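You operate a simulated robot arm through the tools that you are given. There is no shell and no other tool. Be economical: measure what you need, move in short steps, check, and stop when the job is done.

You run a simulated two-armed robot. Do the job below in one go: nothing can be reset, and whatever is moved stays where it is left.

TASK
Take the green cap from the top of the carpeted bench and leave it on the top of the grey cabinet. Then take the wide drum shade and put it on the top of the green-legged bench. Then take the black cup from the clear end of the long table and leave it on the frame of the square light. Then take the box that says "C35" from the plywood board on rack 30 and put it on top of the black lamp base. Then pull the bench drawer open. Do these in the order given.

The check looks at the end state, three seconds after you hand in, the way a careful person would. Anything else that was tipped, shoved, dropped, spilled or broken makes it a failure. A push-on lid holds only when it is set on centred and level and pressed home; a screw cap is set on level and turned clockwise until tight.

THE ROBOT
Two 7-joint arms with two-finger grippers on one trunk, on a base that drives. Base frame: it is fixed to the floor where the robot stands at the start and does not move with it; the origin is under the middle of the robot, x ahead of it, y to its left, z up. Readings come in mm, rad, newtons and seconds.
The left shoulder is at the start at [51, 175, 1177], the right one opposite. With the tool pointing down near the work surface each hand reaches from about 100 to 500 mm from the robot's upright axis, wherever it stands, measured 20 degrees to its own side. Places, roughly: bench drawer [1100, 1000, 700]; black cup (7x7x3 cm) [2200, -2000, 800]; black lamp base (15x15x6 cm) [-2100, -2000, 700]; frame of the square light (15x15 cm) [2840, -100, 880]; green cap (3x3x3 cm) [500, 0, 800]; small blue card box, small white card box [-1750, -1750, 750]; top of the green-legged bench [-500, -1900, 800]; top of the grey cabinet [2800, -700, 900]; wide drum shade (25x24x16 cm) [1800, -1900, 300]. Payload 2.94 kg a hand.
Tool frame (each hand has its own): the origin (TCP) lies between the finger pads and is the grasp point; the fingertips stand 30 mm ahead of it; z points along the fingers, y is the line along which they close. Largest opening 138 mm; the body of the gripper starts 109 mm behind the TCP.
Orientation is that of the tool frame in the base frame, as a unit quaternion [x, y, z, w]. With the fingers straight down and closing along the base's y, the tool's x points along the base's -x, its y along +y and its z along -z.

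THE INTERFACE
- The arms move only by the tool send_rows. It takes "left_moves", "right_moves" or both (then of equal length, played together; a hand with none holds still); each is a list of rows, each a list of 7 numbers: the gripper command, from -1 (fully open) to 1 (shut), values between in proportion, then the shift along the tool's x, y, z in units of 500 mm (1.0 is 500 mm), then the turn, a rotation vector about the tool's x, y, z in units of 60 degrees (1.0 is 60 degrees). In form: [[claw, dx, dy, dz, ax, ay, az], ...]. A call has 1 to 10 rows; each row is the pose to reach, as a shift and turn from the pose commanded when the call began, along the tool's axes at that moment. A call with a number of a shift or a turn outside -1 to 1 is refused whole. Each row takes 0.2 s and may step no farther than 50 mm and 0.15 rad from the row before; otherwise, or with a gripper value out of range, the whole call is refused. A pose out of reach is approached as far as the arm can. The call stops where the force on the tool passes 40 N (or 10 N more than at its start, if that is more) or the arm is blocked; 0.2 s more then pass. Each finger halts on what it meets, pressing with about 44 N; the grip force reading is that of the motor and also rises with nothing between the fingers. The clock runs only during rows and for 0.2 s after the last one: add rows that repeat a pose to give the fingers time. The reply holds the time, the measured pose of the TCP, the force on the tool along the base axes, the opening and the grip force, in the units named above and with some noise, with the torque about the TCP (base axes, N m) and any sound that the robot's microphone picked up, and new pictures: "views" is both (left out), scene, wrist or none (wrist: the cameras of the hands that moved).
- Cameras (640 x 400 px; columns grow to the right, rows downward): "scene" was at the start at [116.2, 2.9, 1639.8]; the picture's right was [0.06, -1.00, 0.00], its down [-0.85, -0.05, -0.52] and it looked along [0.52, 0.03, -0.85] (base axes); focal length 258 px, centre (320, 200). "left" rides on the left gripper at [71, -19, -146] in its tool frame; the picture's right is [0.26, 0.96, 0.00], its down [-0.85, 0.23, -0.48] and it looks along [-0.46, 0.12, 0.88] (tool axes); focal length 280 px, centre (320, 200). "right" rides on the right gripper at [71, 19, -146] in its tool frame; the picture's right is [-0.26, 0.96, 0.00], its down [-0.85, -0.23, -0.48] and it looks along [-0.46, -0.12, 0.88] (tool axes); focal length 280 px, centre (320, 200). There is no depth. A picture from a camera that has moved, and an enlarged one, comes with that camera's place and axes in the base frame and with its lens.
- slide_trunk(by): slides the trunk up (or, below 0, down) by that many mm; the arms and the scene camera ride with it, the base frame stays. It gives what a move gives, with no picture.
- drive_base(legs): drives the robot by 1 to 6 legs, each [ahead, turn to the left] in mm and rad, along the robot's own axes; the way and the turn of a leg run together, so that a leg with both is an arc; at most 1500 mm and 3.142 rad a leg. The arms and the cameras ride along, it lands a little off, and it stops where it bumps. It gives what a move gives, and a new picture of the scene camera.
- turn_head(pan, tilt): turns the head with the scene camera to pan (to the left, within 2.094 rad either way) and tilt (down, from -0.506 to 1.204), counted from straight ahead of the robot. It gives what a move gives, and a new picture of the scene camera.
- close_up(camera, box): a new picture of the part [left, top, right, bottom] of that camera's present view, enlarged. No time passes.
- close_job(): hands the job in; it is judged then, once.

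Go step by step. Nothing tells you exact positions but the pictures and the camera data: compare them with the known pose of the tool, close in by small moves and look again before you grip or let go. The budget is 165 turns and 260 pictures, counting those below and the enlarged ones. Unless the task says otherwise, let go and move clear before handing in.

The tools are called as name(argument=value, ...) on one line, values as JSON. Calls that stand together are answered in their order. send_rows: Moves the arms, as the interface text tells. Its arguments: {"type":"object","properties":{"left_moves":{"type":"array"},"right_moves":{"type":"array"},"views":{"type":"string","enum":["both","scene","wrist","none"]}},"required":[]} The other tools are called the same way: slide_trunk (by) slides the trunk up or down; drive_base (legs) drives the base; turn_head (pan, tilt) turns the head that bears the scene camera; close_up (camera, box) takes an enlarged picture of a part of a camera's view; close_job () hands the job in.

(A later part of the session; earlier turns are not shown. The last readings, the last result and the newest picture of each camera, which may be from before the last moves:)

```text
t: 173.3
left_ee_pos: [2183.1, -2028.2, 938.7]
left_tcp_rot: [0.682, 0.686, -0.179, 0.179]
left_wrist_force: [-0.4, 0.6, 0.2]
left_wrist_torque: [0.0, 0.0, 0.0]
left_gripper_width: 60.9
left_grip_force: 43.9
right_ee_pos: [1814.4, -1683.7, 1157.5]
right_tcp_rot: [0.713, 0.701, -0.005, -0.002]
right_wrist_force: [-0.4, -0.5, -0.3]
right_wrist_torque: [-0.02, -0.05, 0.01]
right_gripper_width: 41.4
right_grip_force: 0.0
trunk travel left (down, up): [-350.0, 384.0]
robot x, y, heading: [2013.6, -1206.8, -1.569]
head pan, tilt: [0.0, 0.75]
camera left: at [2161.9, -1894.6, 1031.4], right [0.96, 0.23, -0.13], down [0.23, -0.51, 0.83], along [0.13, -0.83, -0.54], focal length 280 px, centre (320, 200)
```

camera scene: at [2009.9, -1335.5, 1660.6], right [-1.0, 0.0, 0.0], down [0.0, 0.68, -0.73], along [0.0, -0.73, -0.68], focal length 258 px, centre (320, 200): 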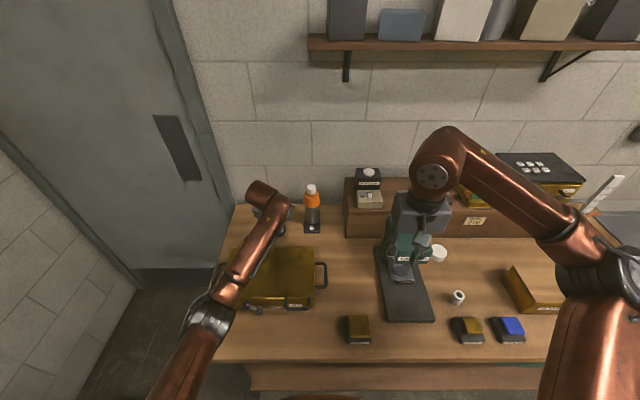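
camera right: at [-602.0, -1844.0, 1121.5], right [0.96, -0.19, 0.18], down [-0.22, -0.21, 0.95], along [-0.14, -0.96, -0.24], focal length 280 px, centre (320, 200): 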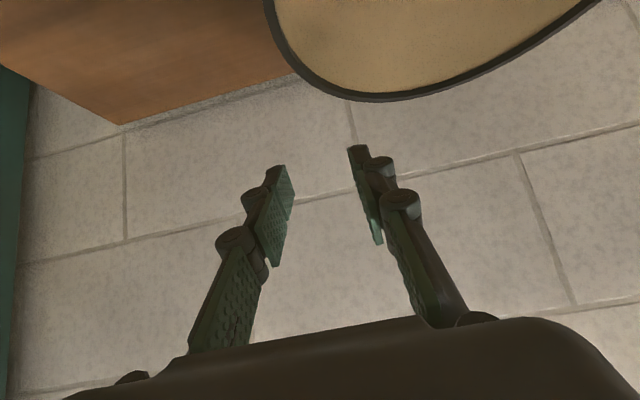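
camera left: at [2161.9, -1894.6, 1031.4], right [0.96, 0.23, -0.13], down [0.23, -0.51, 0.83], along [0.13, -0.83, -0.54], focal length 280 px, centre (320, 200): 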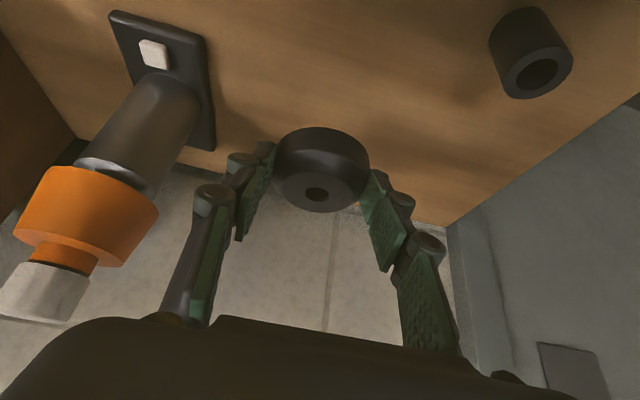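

The cup is held. I'll raise it over the case and draw it in.

send_rows(left_moves=[[1, -0.045, 0, -0.08, 0, 0, 0], [1, -0.09, 0, -0.16, 0, 0, 0], [1, -0.06, 0, -0.235, 0, 0, 0], [1, 0.0, 0, -0.295, 0, 0, 0], [1, 0.06, 0, -0.355, 0, 0, 0], [1, 0.12, 0, -0.415, 0, 0, 0], [1, 0.18, 0, -0.475, 0, 0, 0], [1, 0.24, 0, -0.535, 0, 0, 0], [1, 0.29, 0, -0.595, 0, 0, 0], [1, 0.331, 0, -0.641, 0, 0, 0]], views="scene")

```text
t: 175.5
left_ee_pos: [2181.5, -1728.1, 1138.4]
left_tcp_rot: [0.682, 0.687, -0.179, 0.179]
left_wrist_force: [-0.1, 1.2, -0.4]
left_wrist_torque: [0.0, -0.04, 0.01]
left_gripper_width: 60.4
left_grip_force: 43.4
right_ee_pos: [1813.2, -1683.9, 1158.5]
right_tcp_rot: [0.713, 0.701, -0.005, -0.003]
right_wrist_force: [-0.5, 1.2, 0.6]
right_wrist_torque: [0.0, -0.02, -0.01]
right_gripper_width: 41.5
right_grip_force: 0.1
trunk travel left (down, up): [-350.0, 384.0]
robot x, y, heading: [2009.0, -1203.1, -1.572]
head pan, tilt: [0.0, 0.75]
camera scene: at [2009.4, -1334.9, 1660.7], right [-1.0, 0.0, 0.0], down [0.0, 0.68, -0.73], along [0.0, -0.73, -0.68], focal length 258 px, centre (320, 200)
```

scene: 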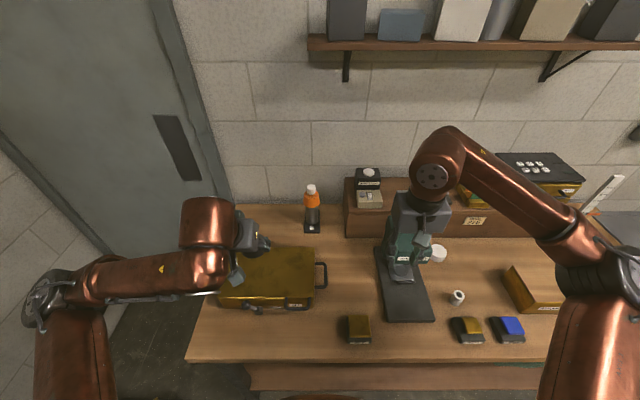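

The cup is clear. I'll back away from the table and drive to the cabinet's left part, where the square light lies.

drive_base(legs=[[-300, 0], [0, 2.734], [640, 0], [0, -1.163]])

turn_head(pan=0.2, tilt=0.85)

```text
t: 190.1
left_ee_pos: [2781.8, -115.2, 1137.5]
left_tcp_rot: [-0.015, 0.967, 0.004, 0.253]
left_wrist_force: [-0.2, 0.4, -0.5]
left_wrist_torque: [0.02, -0.02, 0.0]
left_gripper_width: 60.1
left_grip_force: 44.1
right_ee_pos: [2746.6, -485.4, 1157.2]
right_tcp_rot: [-0.005, 1.0, -0.006, 0.002]
right_wrist_force: [-1.0, -0.6, -0.1]
right_wrist_torque: [0.03, 0.0, 0.04]
right_gripper_width: 41.3
right_grip_force: 0.0
trunk travel left (down, up): [-350.0, 384.0]
robot x, y, heading: [2260.8, -302.2, 0.019]
head pan, tilt: [0.0, 0.75]
camera scene: at [2392.3, -299.6, 1660.6], right [0.02, -1.0, 0.0], down [-0.68, -0.02, -0.73], along [0.73, 0.02, -0.68], focal length 258 px, centre (320, 200)
```

scene: 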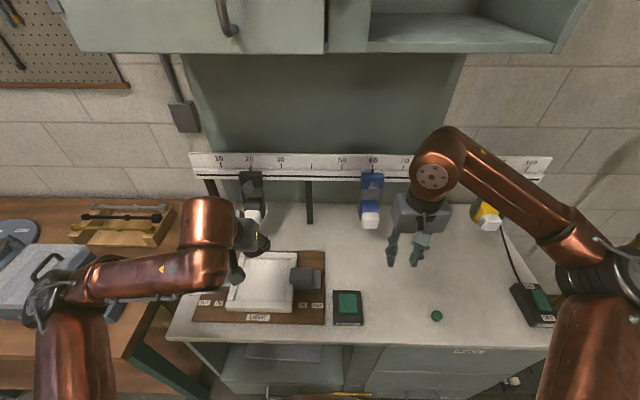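

```text
t: 190.8
left_ee_pos: [2781.3, -114.7, 1138.9]
left_tcp_rot: [-0.016, 0.967, 0.004, 0.253]
left_wrist_force: [-0.7, -0.2, -0.3]
left_wrist_torque: [0.0, 0.03, -0.01]
left_gripper_width: 59.8
left_grip_force: 43.9
right_ee_pos: [2747.6, -485.0, 1158.3]
right_tcp_rot: [-0.005, 1.0, -0.006, 0.001]
right_wrist_force: [-0.5, -0.6, -0.2]
right_wrist_torque: [-0.02, 0.02, -0.01]
right_gripper_width: 41.5
right_grip_force: 0.1
trunk travel left (down, up): [-350.0, 384.0]
robot x, y, heading: [2260.4, -302.6, 0.026]
head pan, tilt: [0.201, 0.85]
camera scene: at [2385.8, -283.6, 1652.6], right [0.22, -0.97, 0.0], down [-0.73, -0.17, -0.66], along [0.64, 0.15, -0.75], focal length 258 px, centre (320, 200)
```

scene: 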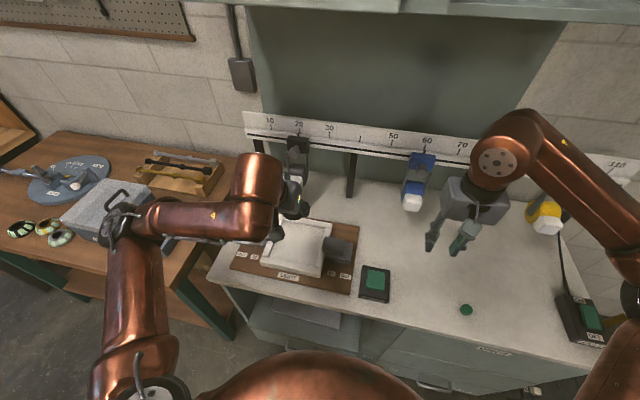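

Let me look closely at the square light.

close_up(camera="scene", box=[220, 160, 400, 310])

close_up(camera="left", box=[0, 0, 640, 400])

```text
2.67 times, centred on (310, 235) of scene
camera zoom: at [2385.8, -283.6, 1652.6], right [0.22, -0.97, 0.0], down [-0.73, -0.17, -0.66], along [0.64, 0.15, -0.75], focal length 688 px, centre (347, 107)
```

zoom: 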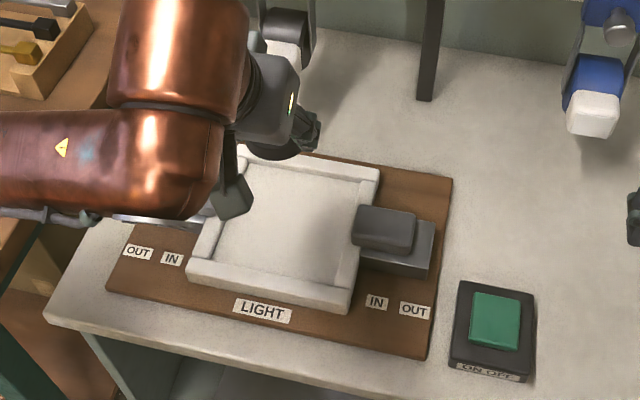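

```text
1.00 times, centred on (320, 200) of left (not enlarged: the box is as wide or as high as the picture)
camera zoom: at [2648.7, -137.0, 1230.7], right [-0.26, 0.96, -0.13], down [0.5, 0.25, 0.83], along [0.83, 0.15, -0.54], focal length 280 px, centre (320, 200)
```

zoom: 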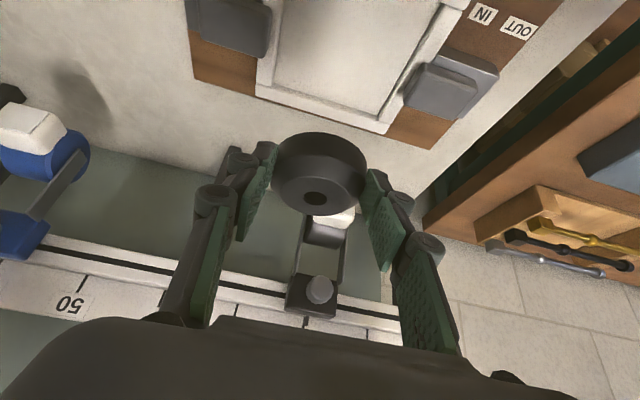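

The light's tray centre is at about [2836, -101]. I'll carry the cup over it and lower to z≈945.

send_rows(left_moves=[[1, -0.079, 0.025, 0.044, 0, 0, 0], [1, -0.035, 0.025, 0.122, 0, 0, 0], [1, 0.009, 0.025, 0.2, 0, 0, 0], [1, 0.053, 0.025, 0.278, 0, 0, 0], [1, 0.09, 0.025, 0.345, 0, 0, 0], [1, 0.107, 0.025, 0.375, 0, 0, 0]])

```text
t: 192.2
left_ee_pos: [2827.1, -101.3, 948.5]
left_tcp_rot: [-0.015, 0.967, 0.003, 0.254]
left_wrist_force: [0.7, -0.3, -0.9]
left_wrist_torque: [-0.02, 0.02, -0.02]
left_gripper_width: 59.5
left_grip_force: 44.3
right_ee_pos: [2747.7, -483.4, 1157.5]
right_tcp_rot: [-0.005, 1.0, -0.005, 0.002]
right_wrist_force: [-0.5, 0.7, -0.1]
right_wrist_torque: [0.03, -0.02, -0.03]
right_gripper_width: 41.3
right_grip_force: 0.0
trunk travel left (down, up): [-350.0, 384.0]
robot x, y, heading: [2259.8, -298.9, 0.026]
head pan, tilt: [0.201, 0.85]
camera scene: at [2385.7, -283.5, 1652.6], right [0.22, -0.97, 0.0], down [-0.73, -0.17, -0.66], along [0.64, 0.15, -0.75], focal length 258 px, centre (320, 200)
camera left: at [2693.5, -124.7, 1040.8], right [-0.26, 0.96, -0.13], down [0.5, 0.25, 0.83], along [0.83, 0.15, -0.54], focal length 280 px, centre (320, 200)
```

scene: 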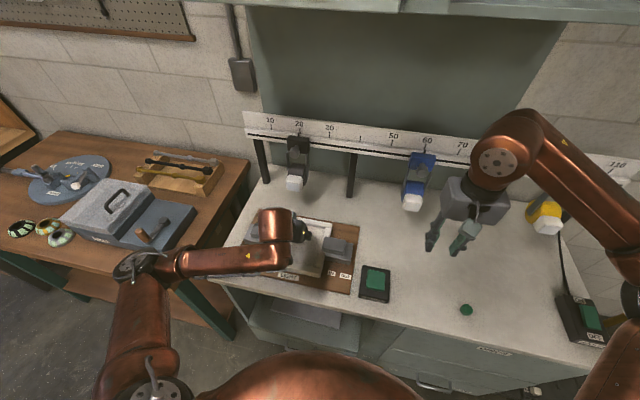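
left: 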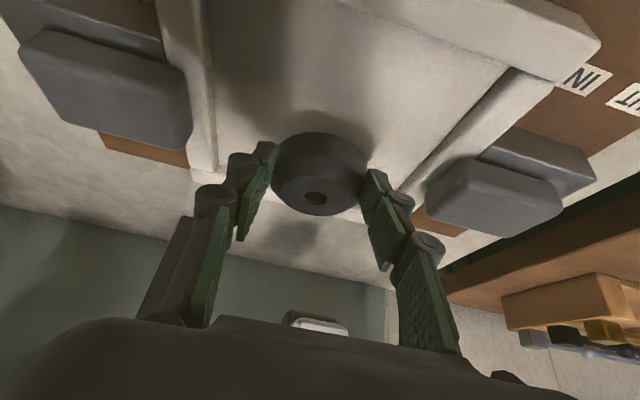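

The tray is U-shaped with clamps at its sides, and the cup is above its floor. I'll shift 12 mm back to centre it and lower slowly.

send_rows(left_moves=[[1, 0.02, 0.004, 0.012, 0, 0, 0], [1, 0.04, 0.004, 0.023, 0, 0, 0], [1, 0.045, 0.004, 0.032, 0, 0, 0], [1, 0.049, 0.004, 0.039, 0, 0, 0]], views="wrist")

```text
t: 193.2
left_ee_pos: [2815.9, -99.8, 924.8]
left_tcp_rot: [-0.016, 0.966, 0.003, 0.259]
left_wrist_force: [3.2, -0.5, 30.6]
left_wrist_torque: [-0.05, -0.61, 0.26]
left_gripper_width: 59.5
left_grip_force: 44.2
right_ee_pos: [2744.7, -485.4, 1158.0]
right_tcp_rot: [-0.005, 1.0, -0.005, 0.002]
right_wrist_force: [0.5, 0.3, 0.8]
right_wrist_torque: [0.05, -0.02, -0.02]
right_gripper_width: 41.4
right_grip_force: 0.1
trunk travel left (down, up): [-350.0, 384.0]
robot x, y, heading: [2261.9, -299.7, 0.023]
head pan, tilt: [0.201, 0.85]
camera left: at [2681.5, -122.7, 1015.3], right [-0.26, 0.96, -0.13], down [0.49, 0.25, 0.84], along [0.83, 0.15, -0.53], focal length 280 px, centre (320, 200)
```

left: 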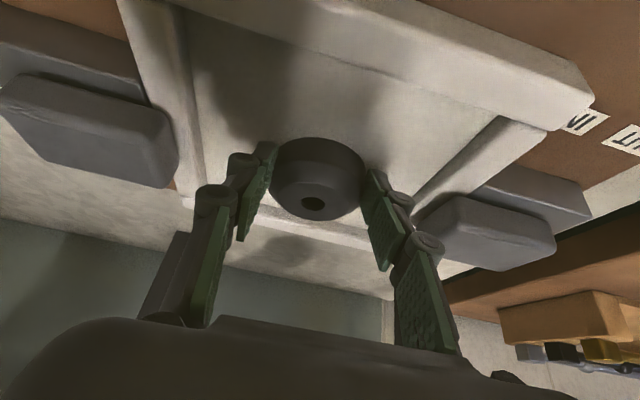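

It has touched down inside the tray (tool force 30 N up). I'll relieve the press, open modestly and check before rising.

send_rows(left_moves=[[1, -0.002, 0, -0.003, 0, 0, 0], [-0.1, -0.002, 0, -0.003, 0, 0, 0], [-0.1, -0.002, 0, -0.003, 0, 0, 0], [-0.1, -0.002, 0, -0.003, 0, 0, 0]], views="wrist")

```text
t: 194.2
left_ee_pos: [2814.0, -100.1, 919.7]
left_tcp_rot: [-0.015, 0.968, 0.004, 0.251]
left_wrist_force: [-0.5, -0.1, 3.0]
left_wrist_torque: [-0.02, 0.03, -0.03]
left_gripper_width: 76.2
left_grip_force: 0.1
right_ee_pos: [2746.0, -484.0, 1157.3]
right_tcp_rot: [-0.005, 1.0, -0.005, 0.002]
right_wrist_force: [0.2, -0.5, -0.3]
right_wrist_torque: [-0.01, -0.03, 0.03]
right_gripper_width: 41.3
right_grip_force: 0.0
trunk travel left (down, up): [-350.0, 384.0]
robot x, y, heading: [2261.7, -300.5, 0.021]
head pan, tilt: [0.201, 0.85]
camera left: at [2681.0, -122.2, 1012.7], right [-0.26, 0.96, -0.13], down [0.5, 0.25, 0.83], along [0.82, 0.15, -0.55], focal length 280 px, centre (320, 200)
```

left: 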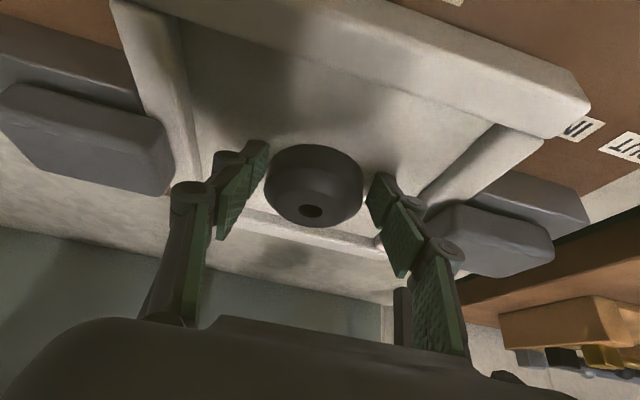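

The cup stands level in the tray. I'll rise straight up.

send_rows(left_moves=[[-0.1, -0.02, 0, -0.035, 0, 0, 0], [-0.1, -0.06, 0, -0.105, 0, 0, 0], [-0.1, -0.1, 0, -0.18, 0, 0, 0], [-0.1, -0.14, 0, -0.255, 0, 0, 0], [-0.1, -0.19, 0, -0.34, 0, 0, 0]])

```text
t: 195.4
left_ee_pos: [2813.2, -101.0, 1115.8]
left_tcp_rot: [-0.015, 0.967, 0.005, 0.253]
left_wrist_force: [-0.2, -0.8, 0.1]
left_wrist_torque: [-0.03, -0.04, 0.05]
left_gripper_width: 75.6
left_grip_force: 0.0
right_ee_pos: [2746.5, -485.2, 1158.0]
right_tcp_rot: [-0.005, 1.0, -0.005, 0.002]
right_wrist_force: [0.2, 0.8, -0.3]
right_wrist_torque: [0.02, -0.02, 0.03]
right_gripper_width: 41.4
right_grip_force: 0.1
trunk travel left (down, up): [-350.0, 384.0]
robot x, y, heading: [2259.6, -303.4, 0.028]
head pan, tilt: [0.201, 0.85]
camera scene: at [2384.9, -284.5, 1652.7], right [0.22, -0.97, 0.0], down [-0.73, -0.17, -0.66], along [0.64, 0.15, -0.75], focal length 258 px, centre (320, 200)
camera left: at [2680.7, -123.5, 1208.9], right [-0.26, 0.96, -0.13], down [0.5, 0.25, 0.83], along [0.83, 0.15, -0.54], focal length 280 px, centre (320, 200)
```

scene: 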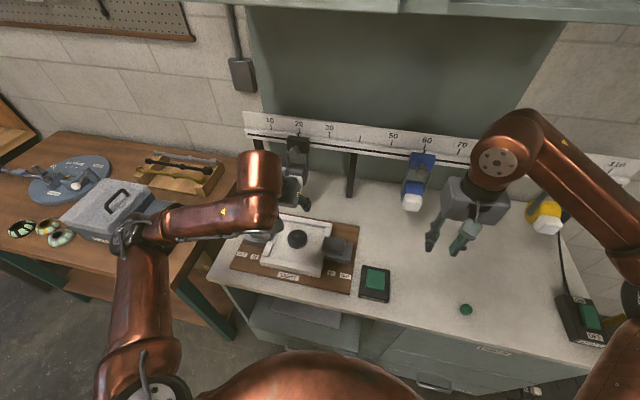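
left: 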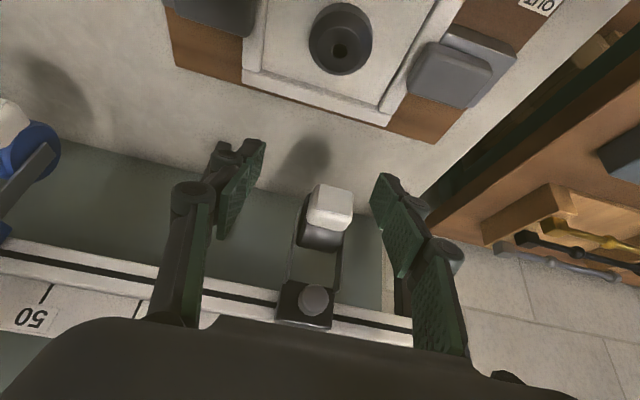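

The cup is resting on the square light. Next I'll drive to rack 30 to find the "C35" box and the black lamp base.

drive_base(legs=[[-400, 0], [0, -2.35], [870, 0], [0, -0.815], [1450, 0], [1450, 0]])

turn_head(pan=0.9, tilt=0.5)

```text
t: 223.3
left_ee_pos: [-2177.0, -1070.5, 1116.2]
left_tcp_rot: [0.968, -0.009, -0.253, -0.003]
left_wrist_force: [0.1, 0.3, 0.6]
left_wrist_torque: [0.0, -0.02, 0.02]
left_gripper_width: 75.6
left_grip_force: 0.0
right_ee_pos: [-2088.6, -691.2, 1156.9]
right_tcp_rot: [1.0, -0.021, -0.002, -0.005]
right_wrist_force: [0.0, 0.5, -0.6]
right_wrist_torque: [0.01, 0.0, -0.03]
right_gripper_width: 41.7
right_grip_force: 0.1
trunk travel left (down, up): [-350.0, 384.0]
robot x, y, heading: [-1612.9, -900.4, 3.114]
head pan, tilt: [0.201, 0.85]
camera scene: at [-1739.0, -911.7, 1652.5], right [-0.17, 0.98, 0.0], down [0.74, 0.13, -0.66], along [-0.65, -0.11, -0.75], focal length 258 px, centre (320, 200)
```

scene: 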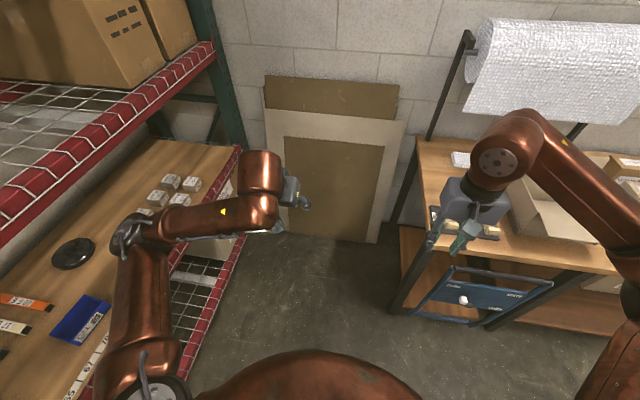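

```text
t: 224.4
left_ee_pos: [-2176.6, -1070.0, 1115.8]
left_tcp_rot: [0.967, -0.01, -0.253, -0.003]
left_wrist_force: [-0.4, 0.4, 1.0]
left_wrist_torque: [-0.02, -0.01, 0.01]
left_gripper_width: 76.0
left_grip_force: 0.1
right_ee_pos: [-2089.2, -691.3, 1157.8]
right_tcp_rot: [1.0, -0.02, -0.002, -0.006]
right_wrist_force: [-0.2, -0.1, -0.4]
right_wrist_torque: [-0.01, 0.0, 0.02]
right_gripper_width: 41.5
right_grip_force: 0.1
trunk travel left (down, up): [-350.0, 384.0]
robot x, y, heading: [-1614.7, -897.8, 3.112]
head pan, tilt: [0.901, 0.499]
camera scene: at [-1720.0, -967.9, 1682.5], right [-0.77, 0.64, 0.0], down [0.31, 0.37, -0.88], along [-0.56, -0.67, -0.48], focal length 258 px, centre (320, 200)
```

scene: 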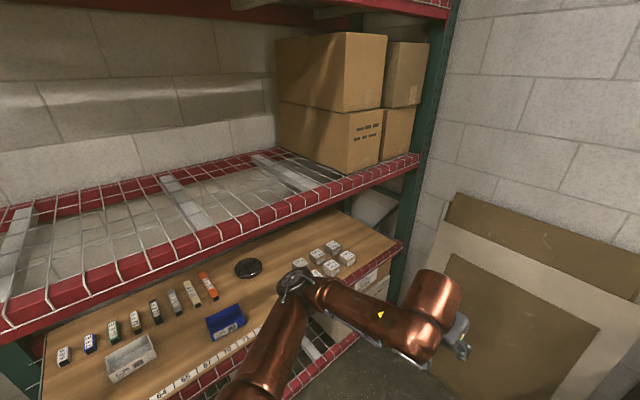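

The plywood board holds rows of small card boxes, two trays, the black lamp base and some grey boxes. I'll tuck the left hand in a bit, turn to face the rack and look closely.

send_rows(left_moves=[[-0.1, 0.08, 0, -0.044, 0, 0.1, 0], [-0.1, 0.16, 0, -0.088, 0, 0.2, 0], [-0.1, 0.2, 0, -0.11, 0, 0.3, 0], [-0.1, 0.2, 0, -0.11, 0, 0.4, 0], [-0.1, 0.2, 0, -0.11, 0, 0.49, 0]], right_moves=[[0, 0.08, 0, 0, 0, 0, 0], [0, 0.16, 0, 0, 0, 0, 0], [0, 0.2, 0, 0, 0, 0, 0], [0, 0.2, 0, 0, 0, 0, 0], [0, 0.2, 0, 0, 0, 0, 0]], views="none")

drive_base(legs=[[0, 1.6]])

turn_head(pan=0.0, tilt=0.6)

```text
t: 225.6
left_ee_pos: [-2064.4, -1072.6, 1115.1]
left_tcp_rot: [1.0, -0.01, 0.002, -0.001]
left_wrist_force: [-0.2, -0.1, -0.4]
left_wrist_torque: [0.02, -0.02, 0.01]
left_gripper_width: 76.1
left_grip_force: 0.2
right_ee_pos: [-1990.3, -695.7, 1157.7]
right_tcp_rot: [1.0, -0.021, -0.001, -0.005]
right_wrist_force: [-0.5, 1.6, -0.6]
right_wrist_torque: [-0.02, -0.02, 0.03]
right_gripper_width: 68.9
right_grip_force: 0.0
trunk travel left (down, up): [-350.0, 384.0]
robot x, y, heading: [-1612.0, -897.7, 3.112]
head pan, tilt: [0.901, 0.499]
```

```text
t: 229.9
left_ee_pos: [-1422.7, -1341.4, 1114.6]
left_tcp_rot: [0.701, 0.714, 0.0, -0.001]
left_wrist_force: [0.8, 0.2, 0.2]
left_wrist_torque: [0.01, -0.01, 0.01]
left_gripper_width: 75.6
left_grip_force: 0.1
right_ee_pos: [-1802.4, -1281.6, 1159.1]
right_tcp_rot: [0.708, 0.706, -0.005, -0.004]
right_wrist_force: [-0.3, 0.9, 0.6]
right_wrist_torque: [0.01, 0.01, 0.05]
right_gripper_width: 69.0
right_grip_force: 0.0
trunk travel left (down, up): [-350.0, 384.0]
robot x, y, heading: [-1612.5, -896.8, -1.564]
head pan, tilt: [0.901, 0.499]
camera scene: at [-1541.4, -1002.5, 1682.5], right [-0.61, -0.79, 0.0], down [-0.38, 0.29, -0.88], along [0.69, -0.54, -0.48], focal length 258 px, centre (320, 200)
```

scene: 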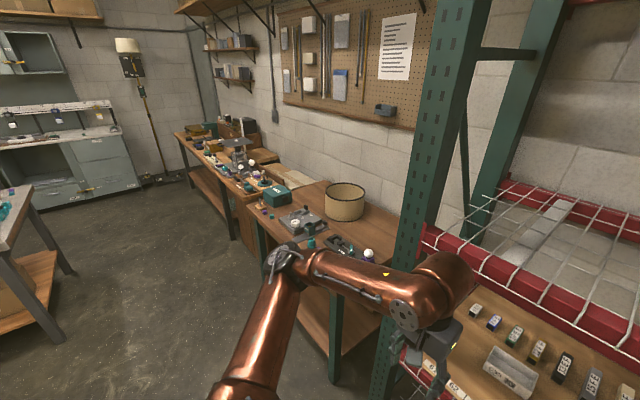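

```text
t: 231.1
left_ee_pos: [-1423.0, -1340.9, 1114.8]
left_tcp_rot: [0.7, 0.714, -0.001, -0.001]
left_wrist_force: [0.3, -0.4, -1.0]
left_wrist_torque: [-0.01, -0.01, -0.02]
left_gripper_width: 76.0
left_grip_force: 0.0
right_ee_pos: [-1804.5, -1282.2, 1157.7]
right_tcp_rot: [0.708, 0.706, -0.005, -0.003]
right_wrist_force: [-0.1, 0.1, -0.3]
right_wrist_torque: [0.04, 0.01, 0.0]
right_gripper_width: 69.1
right_grip_force: 0.0
trunk travel left (down, up): [-350.0, 384.0]
robot x, y, heading: [-1614.9, -896.2, -1.554]
head pan, tilt: [0.0, 0.6]
camera scene: at [-1612.7, -1035.2, 1673.5], right [-1.0, -0.01, 0.0], down [-0.01, 0.57, -0.82], along [0.01, -0.82, -0.57], focal length 258 px, centre (320, 200)
```

scene: 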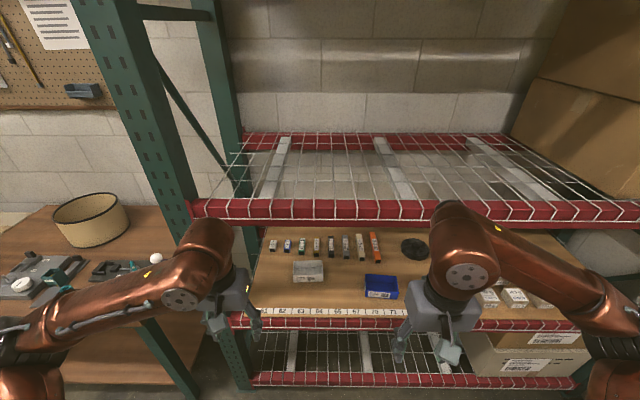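

Close-ups to read the labels.

close_up(camera="scene", box=[255, 225, 355, 290])

close_up(camera="scene", box=[335, 225, 435, 290])

close_up(camera="scene", box=[470, 270, 580, 340])

```text
6.15 times, centred on (305, 258) of scene
camera zoom: at [-1612.7, -1035.2, 1673.5], right [-1.0, -0.01, 0.0], down [-0.01, 0.57, -0.82], along [0.01, -0.82, -0.57], focal length 1587 px, centre (412, -154)
```

zoom: 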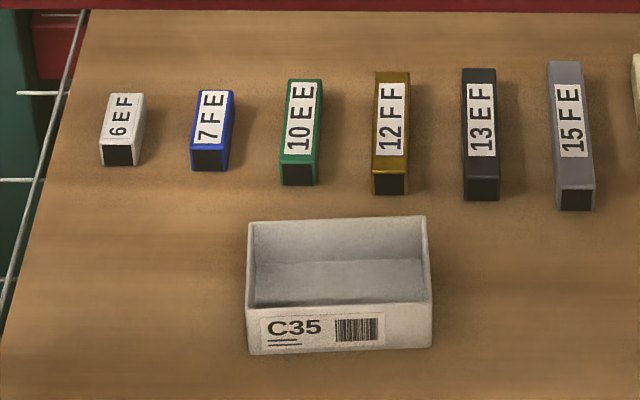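

```text
6.15 times, centred on (385, 258) of scene
camera zoom: at [-1612.7, -1035.2, 1673.5], right [-1.0, -0.01, 0.0], down [-0.01, 0.57, -0.82], along [0.01, -0.82, -0.57], focal length 1587 px, centre (-80, -154)
```

zoom: 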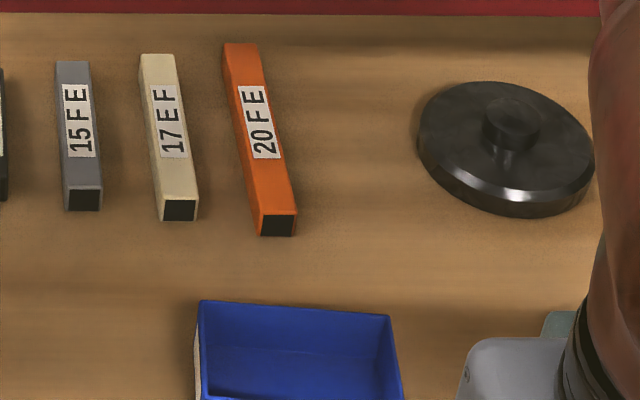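

```text
5.71 times, centred on (525, 305) of scene
camera zoom: at [-1612.7, -1035.2, 1673.5], right [-1.0, -0.01, 0.0], down [-0.01, 0.57, -0.82], along [0.01, -0.82, -0.57], focal length 1474 px, centre (-851, -400)
```

zoom: 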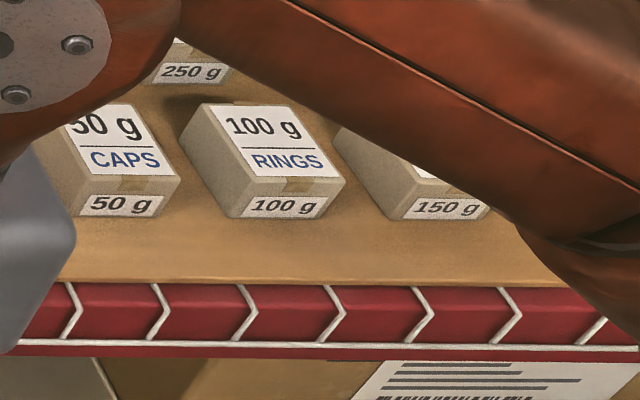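

"C35" is the open white card box at about [-1552, -1822] (131×81×50 mm). The black lamp base is the disc with a centre knob at about [-2075, -1980]. I'll grip the box across its 81 mm depth with the left hand vertical and yawed 90°. I'm setting the arms up here, away from the rack.

send_rows(left_moves=[[-0.45, 0, 0, 0.06, 0, 0, 0.125], [-0.45, 0, 0, 0.12, 0, 0, 0.25], [-0.45, 0, 0, 0.18, 0, 0, 0.375], [-0.45, 0, 0, 0.24, 0, 0, 0.5], [-0.45, 0, 0, 0.3, 0, 0, 0.625], [-0.45, 0, 0, 0.34, 0, 0, 0.75]], right_moves=[[0, 0.05, 0, 0, 0, 0, 0], [0, 0.1, 0, 0, 0, 0, 0], [0, 0.15, 0, 0, 0, 0, 0], [0, 0.2, 0, 0, 0, 0, 0], [0, 0.24, 0, 0, 0, 0, 0], [0, 0.24, 0, 0, 0, 0, 0]], views="none")

send_rows(left_moves=[[-0.45, 0, 0, 0, 0, 0, 0.125], [-0.45, 0, 0, 0, 0, 0, 0.25], [-0.45, 0, 0, 0, 0, 0, 0.375], [-0.45, 0, 0, 0, 0, 0, 0.5], [-0.45, 0, 0, 0, 0, 0, 0.625], [-0.45, 0, 0, 0, 0, 0, 0.75], [-0.45, 0, 0, 0, 0, 0, 0.75]], views="scene")

```text
t: 232.5
left_ee_pos: [-1423.4, -1338.4, 943.6]
left_tcp_rot: [0.92, 0.391, -0.001, 0.0]
left_wrist_force: [0.1, -0.3, 0.4]
left_wrist_torque: [-0.01, -0.04, -0.01]
left_gripper_width: 99.9
left_grip_force: 0.1
right_ee_pos: [-1804.1, -1161.2, 1158.3]
right_tcp_rot: [0.708, 0.706, -0.005, -0.002]
right_wrist_force: [0.4, -0.4, -0.5]
right_wrist_torque: [0.0, -0.01, 0.02]
right_gripper_width: 69.1
right_grip_force: 0.0
trunk travel left (down, up): [-350.0, 384.0]
robot x, y, heading: [-1614.0, -899.9, -1.563]
head pan, tilt: [0.0, 0.6]
```

```text
t: 234.1
left_ee_pos: [-1423.0, -1339.3, 944.6]
left_tcp_rot: [1.0, 0.01, -0.001, 0.0]
left_wrist_force: [0.4, -0.4, -0.4]
left_wrist_torque: [0.04, -0.01, -0.02]
left_gripper_width: 100.0
left_grip_force: 0.1
right_ee_pos: [-1804.7, -1161.3, 1157.2]
right_tcp_rot: [0.708, 0.706, -0.005, -0.003]
right_wrist_force: [-0.2, -0.3, 0.4]
right_wrist_torque: [-0.01, 0.02, 0.01]
right_gripper_width: 68.9
right_grip_force: 0.1
trunk travel left (down, up): [-350.0, 384.0]
robot x, y, heading: [-1615.5, -896.6, -1.557]
head pan, tilt: [0.0, 0.6]
camera scene: at [-1612.7, -1035.1, 1673.5], right [-1.0, -0.01, 0.0], down [-0.01, 0.57, -0.82], along [0.01, -0.82, -0.57], focal length 258 px, centre (320, 200)
```

scene: 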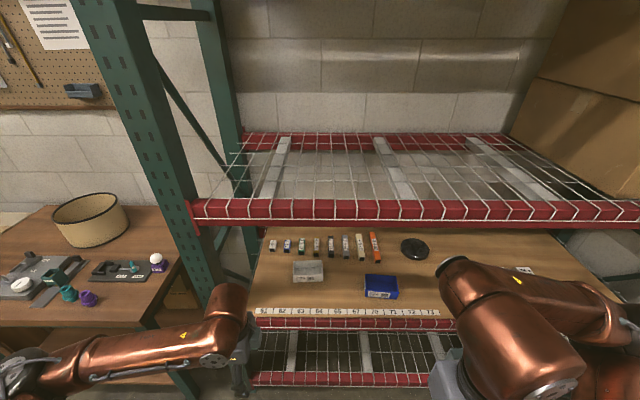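

Now I'll lower the trunk a little so the arm passes under the upper beam, and drive in.

slide_trunk(by=-130)

drive_base(legs=[[0, -0.37], [300, 0], [0, 0.36]])

```text
t: 235.7
left_ee_pos: [-1423.6, -1342.6, 805.0]
left_tcp_rot: [1.0, 0.01, 0.0, -0.013]
left_wrist_force: [0.6, 0.2, -0.4]
left_wrist_torque: [0.01, -0.01, 0.01]
left_gripper_width: 100.1
left_grip_force: 0.1
right_ee_pos: [-1803.4, -1161.6, 1028.6]
right_tcp_rot: [0.708, 0.707, -0.005, -0.002]
right_wrist_force: [-0.6, 0.2, 0.0]
right_wrist_torque: [-0.04, -0.03, -0.02]
right_gripper_width: 69.2
right_grip_force: 0.1
trunk travel left (down, up): [-220.0, 514.0]
robot x, y, heading: [-1619.8, -905.0, -1.552]
head pan, tilt: [0.0, 0.6]
```

```text
t: 239.6
left_ee_pos: [-1632.2, -1669.2, 814.2]
left_tcp_rot: [0.994, 0.034, -0.082, -0.069]
left_wrist_force: [0.4, 0.3, 2.2]
left_wrist_torque: [0.11, 0.23, 0.03]
left_gripper_width: 100.0
left_grip_force: 0.1
right_ee_pos: [-1997.0, -1397.5, 1023.6]
right_tcp_rot: [0.779, 0.627, 0.0, 0.011]
right_wrist_force: [-0.7, -0.6, -0.9]
right_wrist_torque: [0.11, -0.03, -0.02]
right_gripper_width: 69.1
right_grip_force: 0.2
trunk travel left (down, up): [-220.0, 514.0]
robot x, y, heading: [-1723.6, -1190.1, -1.817]
head pan, tilt: [0.0, 0.6]
stopped in leg 3: the robot was blocked; the commanded pose is now the measured one
camera scene: at [-1854.7, -1434.9, 1539.2], right [-0.97, 0.24, -0.04], down [0.18, 0.56, -0.81], along [-0.17, -0.79, -0.59], focal length 258 px, centre (320, 200)
```

scene: 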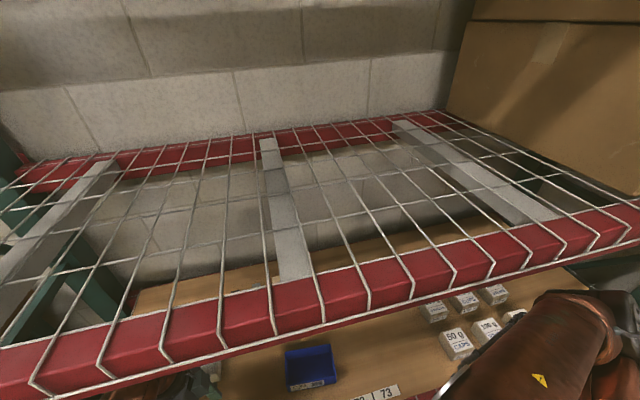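

The turn was stopped partway. I'll look through the left wrist camera before moving.

close_up(camera="left", box=[0, 0, 640, 400])

turn_head(pan=0.6, tilt=1.0)

```text
1.00 times, centred on (320, 200) of left (not enlarged: the box is as wide or as high as the picture)
camera zoom: at [-1539.2, -1662.6, 948.3], right [0.31, -0.93, -0.18], down [-0.74, -0.36, 0.57], along [-0.59, -0.04, -0.8], focal length 280 px, centre (320, 200)
```

zoom: 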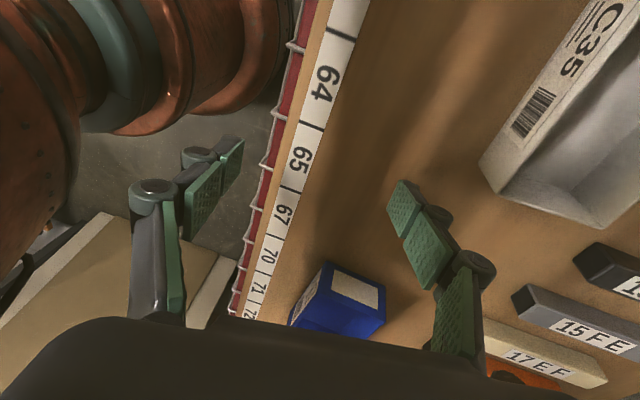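

```text
t: 240.6
left_ee_pos: [-1619.0, -1603.9, 811.7]
left_tcp_rot: [0.997, -0.077, -0.016, -0.006]
left_wrist_force: [4.1, -3.4, -8.4]
left_wrist_torque: [0.53, 0.52, -0.04]
left_gripper_width: 100.0
left_grip_force: 0.0
right_ee_pos: [-1938.2, -1366.6, 1037.2]
right_tcp_rot: [0.78, 0.625, -0.015, 0.015]
right_wrist_force: [60.8, -130.0, -83.2]
right_wrist_torque: [6.71, 1.14, 3.06]
right_gripper_width: 52.4
right_grip_force: 0.0
trunk travel left (down, up): [-220.0, 514.0]
robot x, y, heading: [-1719.9, -1146.1, -1.579]
head pan, tilt: [0.6, 1.0]
camera scene: at [-1637.3, -1330.4, 1509.8], right [-0.83, -0.56, 0.03], down [-0.48, 0.7, -0.53], along [0.28, -0.45, -0.85], focal length 258 px, centre (320, 200)
```

scene: 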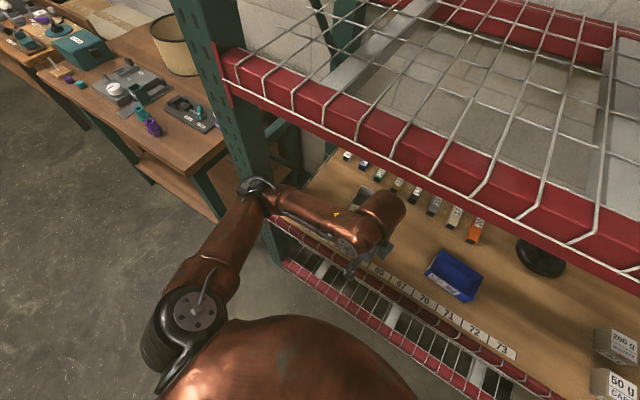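

The right hand is pressing against the robot's own body, since lowering the trunk brings the torso forward. I'll move the right hand forward and away from it.

send_rows(right_moves=[[0, -0.06, -0.04, 0, 0, 0, 0], [0, -0.12, -0.08, 0, 0, 0, 0], [0, -0.18, -0.12, 0, 0, 0, 0], [0, -0.24, -0.16, 0, 0, 0, 0], [0, -0.24, -0.16, 0, 0, 0, 0]], views="scene")

```text
t: 240.9
left_ee_pos: [-1747.1, -1664.0, 810.7]
left_tcp_rot: [0.988, -0.153, 0.002, -0.025]
left_wrist_force: [1.7, 2.5, 3.2]
left_wrist_torque: [-0.4, 0.29, 0.04]
left_gripper_width: 100.4
left_grip_force: 0.1
right_ee_pos: [-2018.6, -1389.9, 1007.9]
right_tcp_rot: [0.815, 0.568, 0.109, 0.044]
right_wrist_force: [7.3, -0.7, -0.4]
right_wrist_torque: [0.2, 0.61, 0.04]
right_gripper_width: 69.2
right_grip_force: 0.1
trunk travel left (down, up): [-220.0, 514.0]
robot x, y, heading: [-1722.1, -1169.6, -1.723]
head pan, tilt: [0.6, 1.0]
stopped in row 1 (left hand): the arm was blocked; the commanded pose is now the measured one
camera scene: at [-1781.9, -1434.6, 1508.0], right [-0.9, -0.44, -0.06], down [-0.34, 0.78, -0.52], along [0.28, -0.45, -0.85], focal length 258 px, centre (320, 200)
```

scene: 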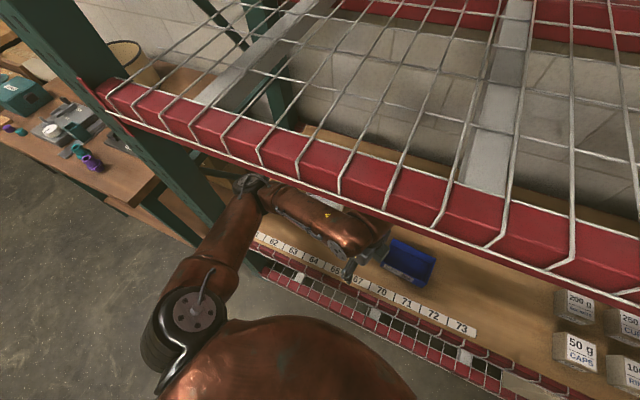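

It's still swaying. I'll hold still and read.

send_rows(right_moves=[[0, 0, 0, 0, 0, 0, 0], [0, 0, 0, 0, 0, 0, 0], [0, 0, 0, 0, 0, 0, 0], [0, 0, 0, 0, 0, 0, 0], [0, 0, 0, 0, 0, 0, 0]], views="scene")

```text
t: 241.3
left_ee_pos: [-1636.8, -1646.0, 807.4]
left_tcp_rot: [0.997, -0.068, -0.027, -0.029]
left_wrist_force: [22.6, -6.6, -14.0]
left_wrist_torque: [1.05, 2.95, 0.2]
left_gripper_width: 99.9
left_grip_force: 0.0
right_ee_pos: [-1900.6, -1368.8, 1049.3]
right_tcp_rot: [0.834, 0.535, 0.088, 0.099]
right_wrist_force: [24.5, -63.0, -14.2]
right_wrist_torque: [0.52, 1.59, 0.96]
right_gripper_width: 49.1
right_grip_force: 0.1
trunk travel left (down, up): [-220.0, 514.0]
robot x, y, heading: [-1721.7, -1166.1, -1.701]
head pan, tilt: [0.6, 1.0]
stopped in row 1 (right hand): the arm was blocked; the commanded pose is now the measured one
camera scene: at [-1686.4, -1438.2, 1503.5], right [-0.89, -0.45, -0.01], down [-0.39, 0.78, -0.5], along [0.23, -0.44, -0.87], focal length 258 px, centre (320, 200)
```

scene: 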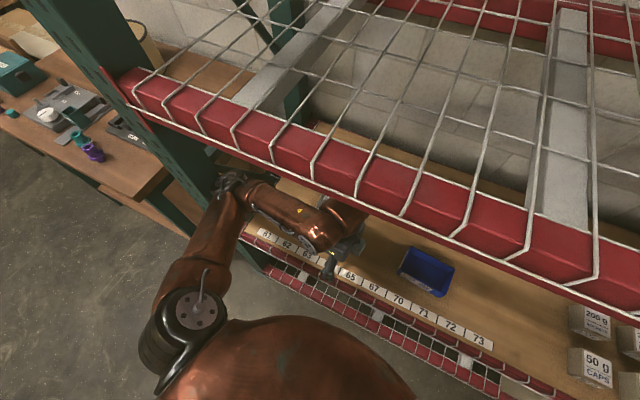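

I'll back away from the rack first so I can raise the trunk safely.

drive_base(legs=[[-150, 0]])

close_up(camera="right", box=[0, 0, 640, 400])

```text
t: 242.0
left_ee_pos: [-1658.2, -1616.0, 820.7]
left_tcp_rot: [0.997, -0.064, -0.046, -0.022]
left_wrist_force: [-0.6, -1.9, -0.4]
left_wrist_torque: [0.22, -0.23, -0.02]
left_gripper_width: 100.4
left_grip_force: 0.0
right_ee_pos: [-1910.4, -1333.6, 1054.0]
right_tcp_rot: [0.815, 0.554, 0.072, 0.153]
right_wrist_force: [-12.9, -27.0, -26.3]
right_wrist_torque: [-2.87, -0.63, 1.39]
right_gripper_width: 70.4
right_grip_force: 0.4
trunk travel left (down, up): [-220.0, 514.0]
robot x, y, heading: [-1719.4, -1167.1, -1.697]
head pan, tilt: [0.6, 1.0]
stopped in leg 1: the robot was blocked; the commanded pose is now the measured one
camera scene: at [-1728.6, -1384.2, 1507.2], right [-0.89, -0.45, -0.02], down [-0.37, 0.76, -0.53], along [0.26, -0.47, -0.85], focal length 258 px, centre (320, 200)
```

scene: 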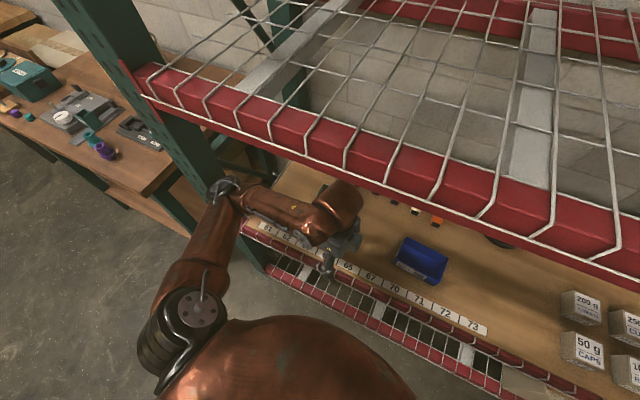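

```text
1.00 times, centred on (320, 200) of right (not enlarged: the box is as wide or as high as the picture)
camera zoom: at [-1909.2, -1249.1, 1194.8], right [0.75, -0.57, 0.33], down [-0.66, -0.63, 0.42], along [-0.03, -0.53, -0.85], focal length 280 px, centre (320, 200)
```

zoom: 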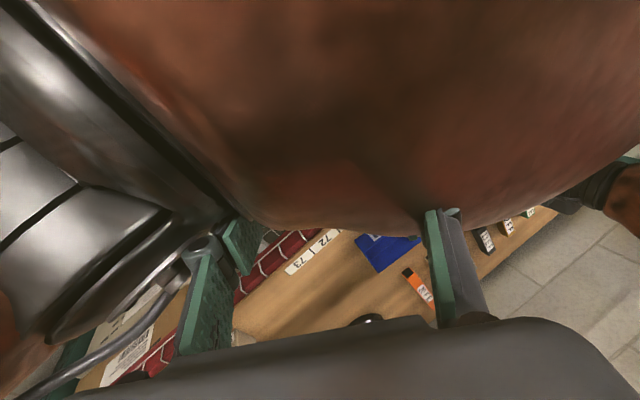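

The right hand is tucked under the chest against its own arm. I'll bring it down, then forward, to free it.

send_rows(right_moves=[[0, 0, 0, 0.09, 0, 0, 0], [0, 0, 0, 0.18, 0, 0, 0], [0, 0, 0, 0.27, 0, 0, 0], [0, 0, 0, 0.36, 0, 0, 0]], views="none")

send_rows(right_moves=[[0, 0, 0, 0.09, 0, 0, 0], [0, 0, 0, 0.18, 0, 0, 0], [0, 0, 0, 0.27, 0, 0, 0]], views="wrist")

```text
t: 242.2
left_ee_pos: [-1637.1, -1606.2, 828.4]
left_tcp_rot: [0.998, -0.05, -0.044, -0.013]
left_wrist_force: [0.5, 1.5, 1.6]
left_wrist_torque: [-0.17, -0.02, 0.05]
left_gripper_width: 100.1
left_grip_force: 0.1
right_ee_pos: [-1898.2, -1313.4, 1062.6]
right_tcp_rot: [0.817, 0.549, 0.06, 0.165]
right_wrist_force: [-2.7, 1.1, 0.0]
right_wrist_torque: [0.01, -0.3, 0.05]
right_gripper_width: 71.0
right_grip_force: 0.1
right hand out of reach, approached as far as the arm can: row 1
trunk travel left (down, up): [-220.0, 514.0]
robot x, y, heading: [-1725.7, -1161.4, -1.701]
head pan, tilt: [0.6, 1.0]
stopped in row 1 (right hand): the force on the tool passed its limit at 106 N (the readings are from after the stop); the commanded pose is now the measured one
```

```text
t: 242.6
left_ee_pos: [-1642.3, -1610.4, 825.6]
left_tcp_rot: [0.998, -0.049, -0.045, -0.018]
left_wrist_force: [-1.0, 0.7, -0.5]
left_wrist_torque: [-0.08, -0.07, -0.02]
left_gripper_width: 100.0
left_grip_force: 0.0
right_ee_pos: [-1898.8, -1321.4, 1060.1]
right_tcp_rot: [0.818, 0.55, 0.065, 0.157]
right_wrist_force: [0.1, -0.1, 0.5]
right_wrist_torque: [-0.09, -0.03, -0.02]
right_gripper_width: 69.1
right_grip_force: 0.2
right hand out of reach, approached as far as the arm can: row 1
trunk travel left (down, up): [-220.0, 514.0]
robot x, y, heading: [-1719.2, -1159.1, -1.697]
head pan, tilt: [0.6, 1.0]
stopped in row 1 (right hand): the arm was blocked; the commanded pose is now the measured one
camera right: at [-1895.5, -1234.9, 1199.2], right [0.75, -0.57, 0.34], down [-0.66, -0.61, 0.43], along [-0.04, -0.54, -0.84], focal length 280 px, centre (320, 200)
```

right: 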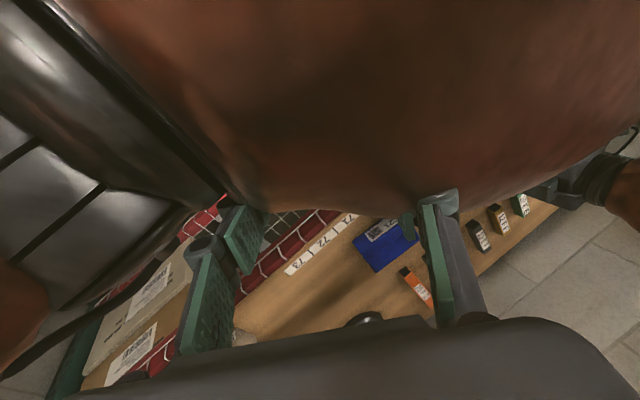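

Forces are calm now. I'll try backing the base out again.

drive_base(legs=[[-60, 0], [-60, 0], [-60, 0]])

```text
t: 244.1
left_ee_pos: [-1627.3, -1512.1, 825.9]
left_tcp_rot: [0.998, -0.027, -0.045, -0.024]
left_wrist_force: [-0.3, -1.0, -0.5]
left_wrist_torque: [0.12, 0.02, -0.03]
left_gripper_width: 100.0
left_grip_force: 0.1
right_ee_pos: [-1887.0, -1225.4, 1063.6]
right_tcp_rot: [0.814, 0.552, 0.047, 0.175]
right_wrist_force: [-27.5, -81.1, 10.6]
right_wrist_torque: [-0.13, 0.57, 3.89]
right_gripper_width: 66.4
right_grip_force: 0.0
trunk travel left (down, up): [-220.0, 514.0]
robot x, y, heading: [-1707.0, -1059.1, -1.699]
head pan, tilt: [0.6, 1.0]
stopped in leg 2: the force on the tool passed its limit at 65 N (the readings are from after the stop); the commanded pose is now the measured one
camera scene: at [-1695.3, -1279.5, 1505.8], right [-0.89, -0.46, -0.01], down [-0.38, 0.76, -0.53], along [0.25, -0.47, -0.85], focal length 258 px, centre (320, 200)
```

scene: 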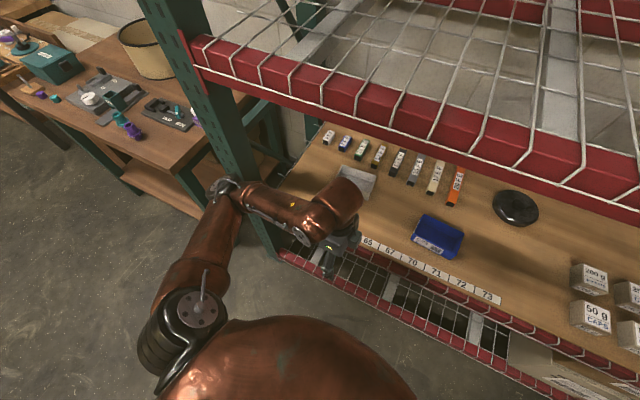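

Backing works. One more step back, then raise the trunk.

drive_base(legs=[[-80, 0], [-40, 0]])

slide_trunk(by=130)

```text
t: 244.8
left_ee_pos: [-1625.3, -1493.2, 833.7]
left_tcp_rot: [0.999, -0.023, -0.046, -0.016]
left_wrist_force: [0.3, 1.1, 0.6]
left_wrist_torque: [-0.11, 0.03, 0.03]
left_gripper_width: 100.1
left_grip_force: 0.1
right_ee_pos: [-1885.0, -1202.9, 1066.3]
right_tcp_rot: [0.81, 0.553, 0.032, 0.192]
right_wrist_force: [-2.1, -12.4, 4.7]
right_wrist_torque: [-0.12, 0.15, 0.57]
right_gripper_width: 67.8
right_grip_force: 0.1
trunk travel left (down, up): [-220.0, 514.0]
robot x, y, heading: [-1704.1, -1053.4, -1.696]
head pan, tilt: [0.6, 1.0]
stopped in leg 1: the force on the tool passed its limit at 101 N (the readings are from after the stop); the commanded pose is now the measured one
camera scene: at [-1691.4, -1247.0, 1507.7], right [-0.89, -0.46, 0.0], down [-0.39, 0.75, -0.54], along [0.25, -0.48, -0.84], focal length 258 px, centre (320, 200)
```

scene: 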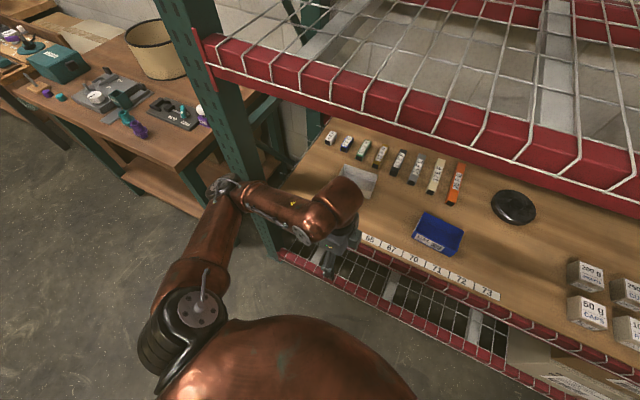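

```text
t: 246.4
left_ee_pos: [-1625.6, -1495.3, 961.5]
left_tcp_rot: [0.999, -0.024, -0.045, -0.017]
left_wrist_force: [-0.1, 0.2, -0.8]
left_wrist_torque: [0.02, -0.02, -0.01]
left_gripper_width: 100.1
left_grip_force: 0.1
right_ee_pos: [-1884.9, -1207.7, 1193.2]
right_tcp_rot: [0.811, 0.552, 0.036, 0.188]
right_wrist_force: [1.1, 0.2, -1.1]
right_wrist_torque: [0.0, 0.0, -0.04]
right_gripper_width: 69.3
right_grip_force: 0.0
trunk travel left (down, up): [-350.0, 384.0]
robot x, y, heading: [-1708.7, -1057.1, -1.697]
head pan, tilt: [0.6, 1.0]
```

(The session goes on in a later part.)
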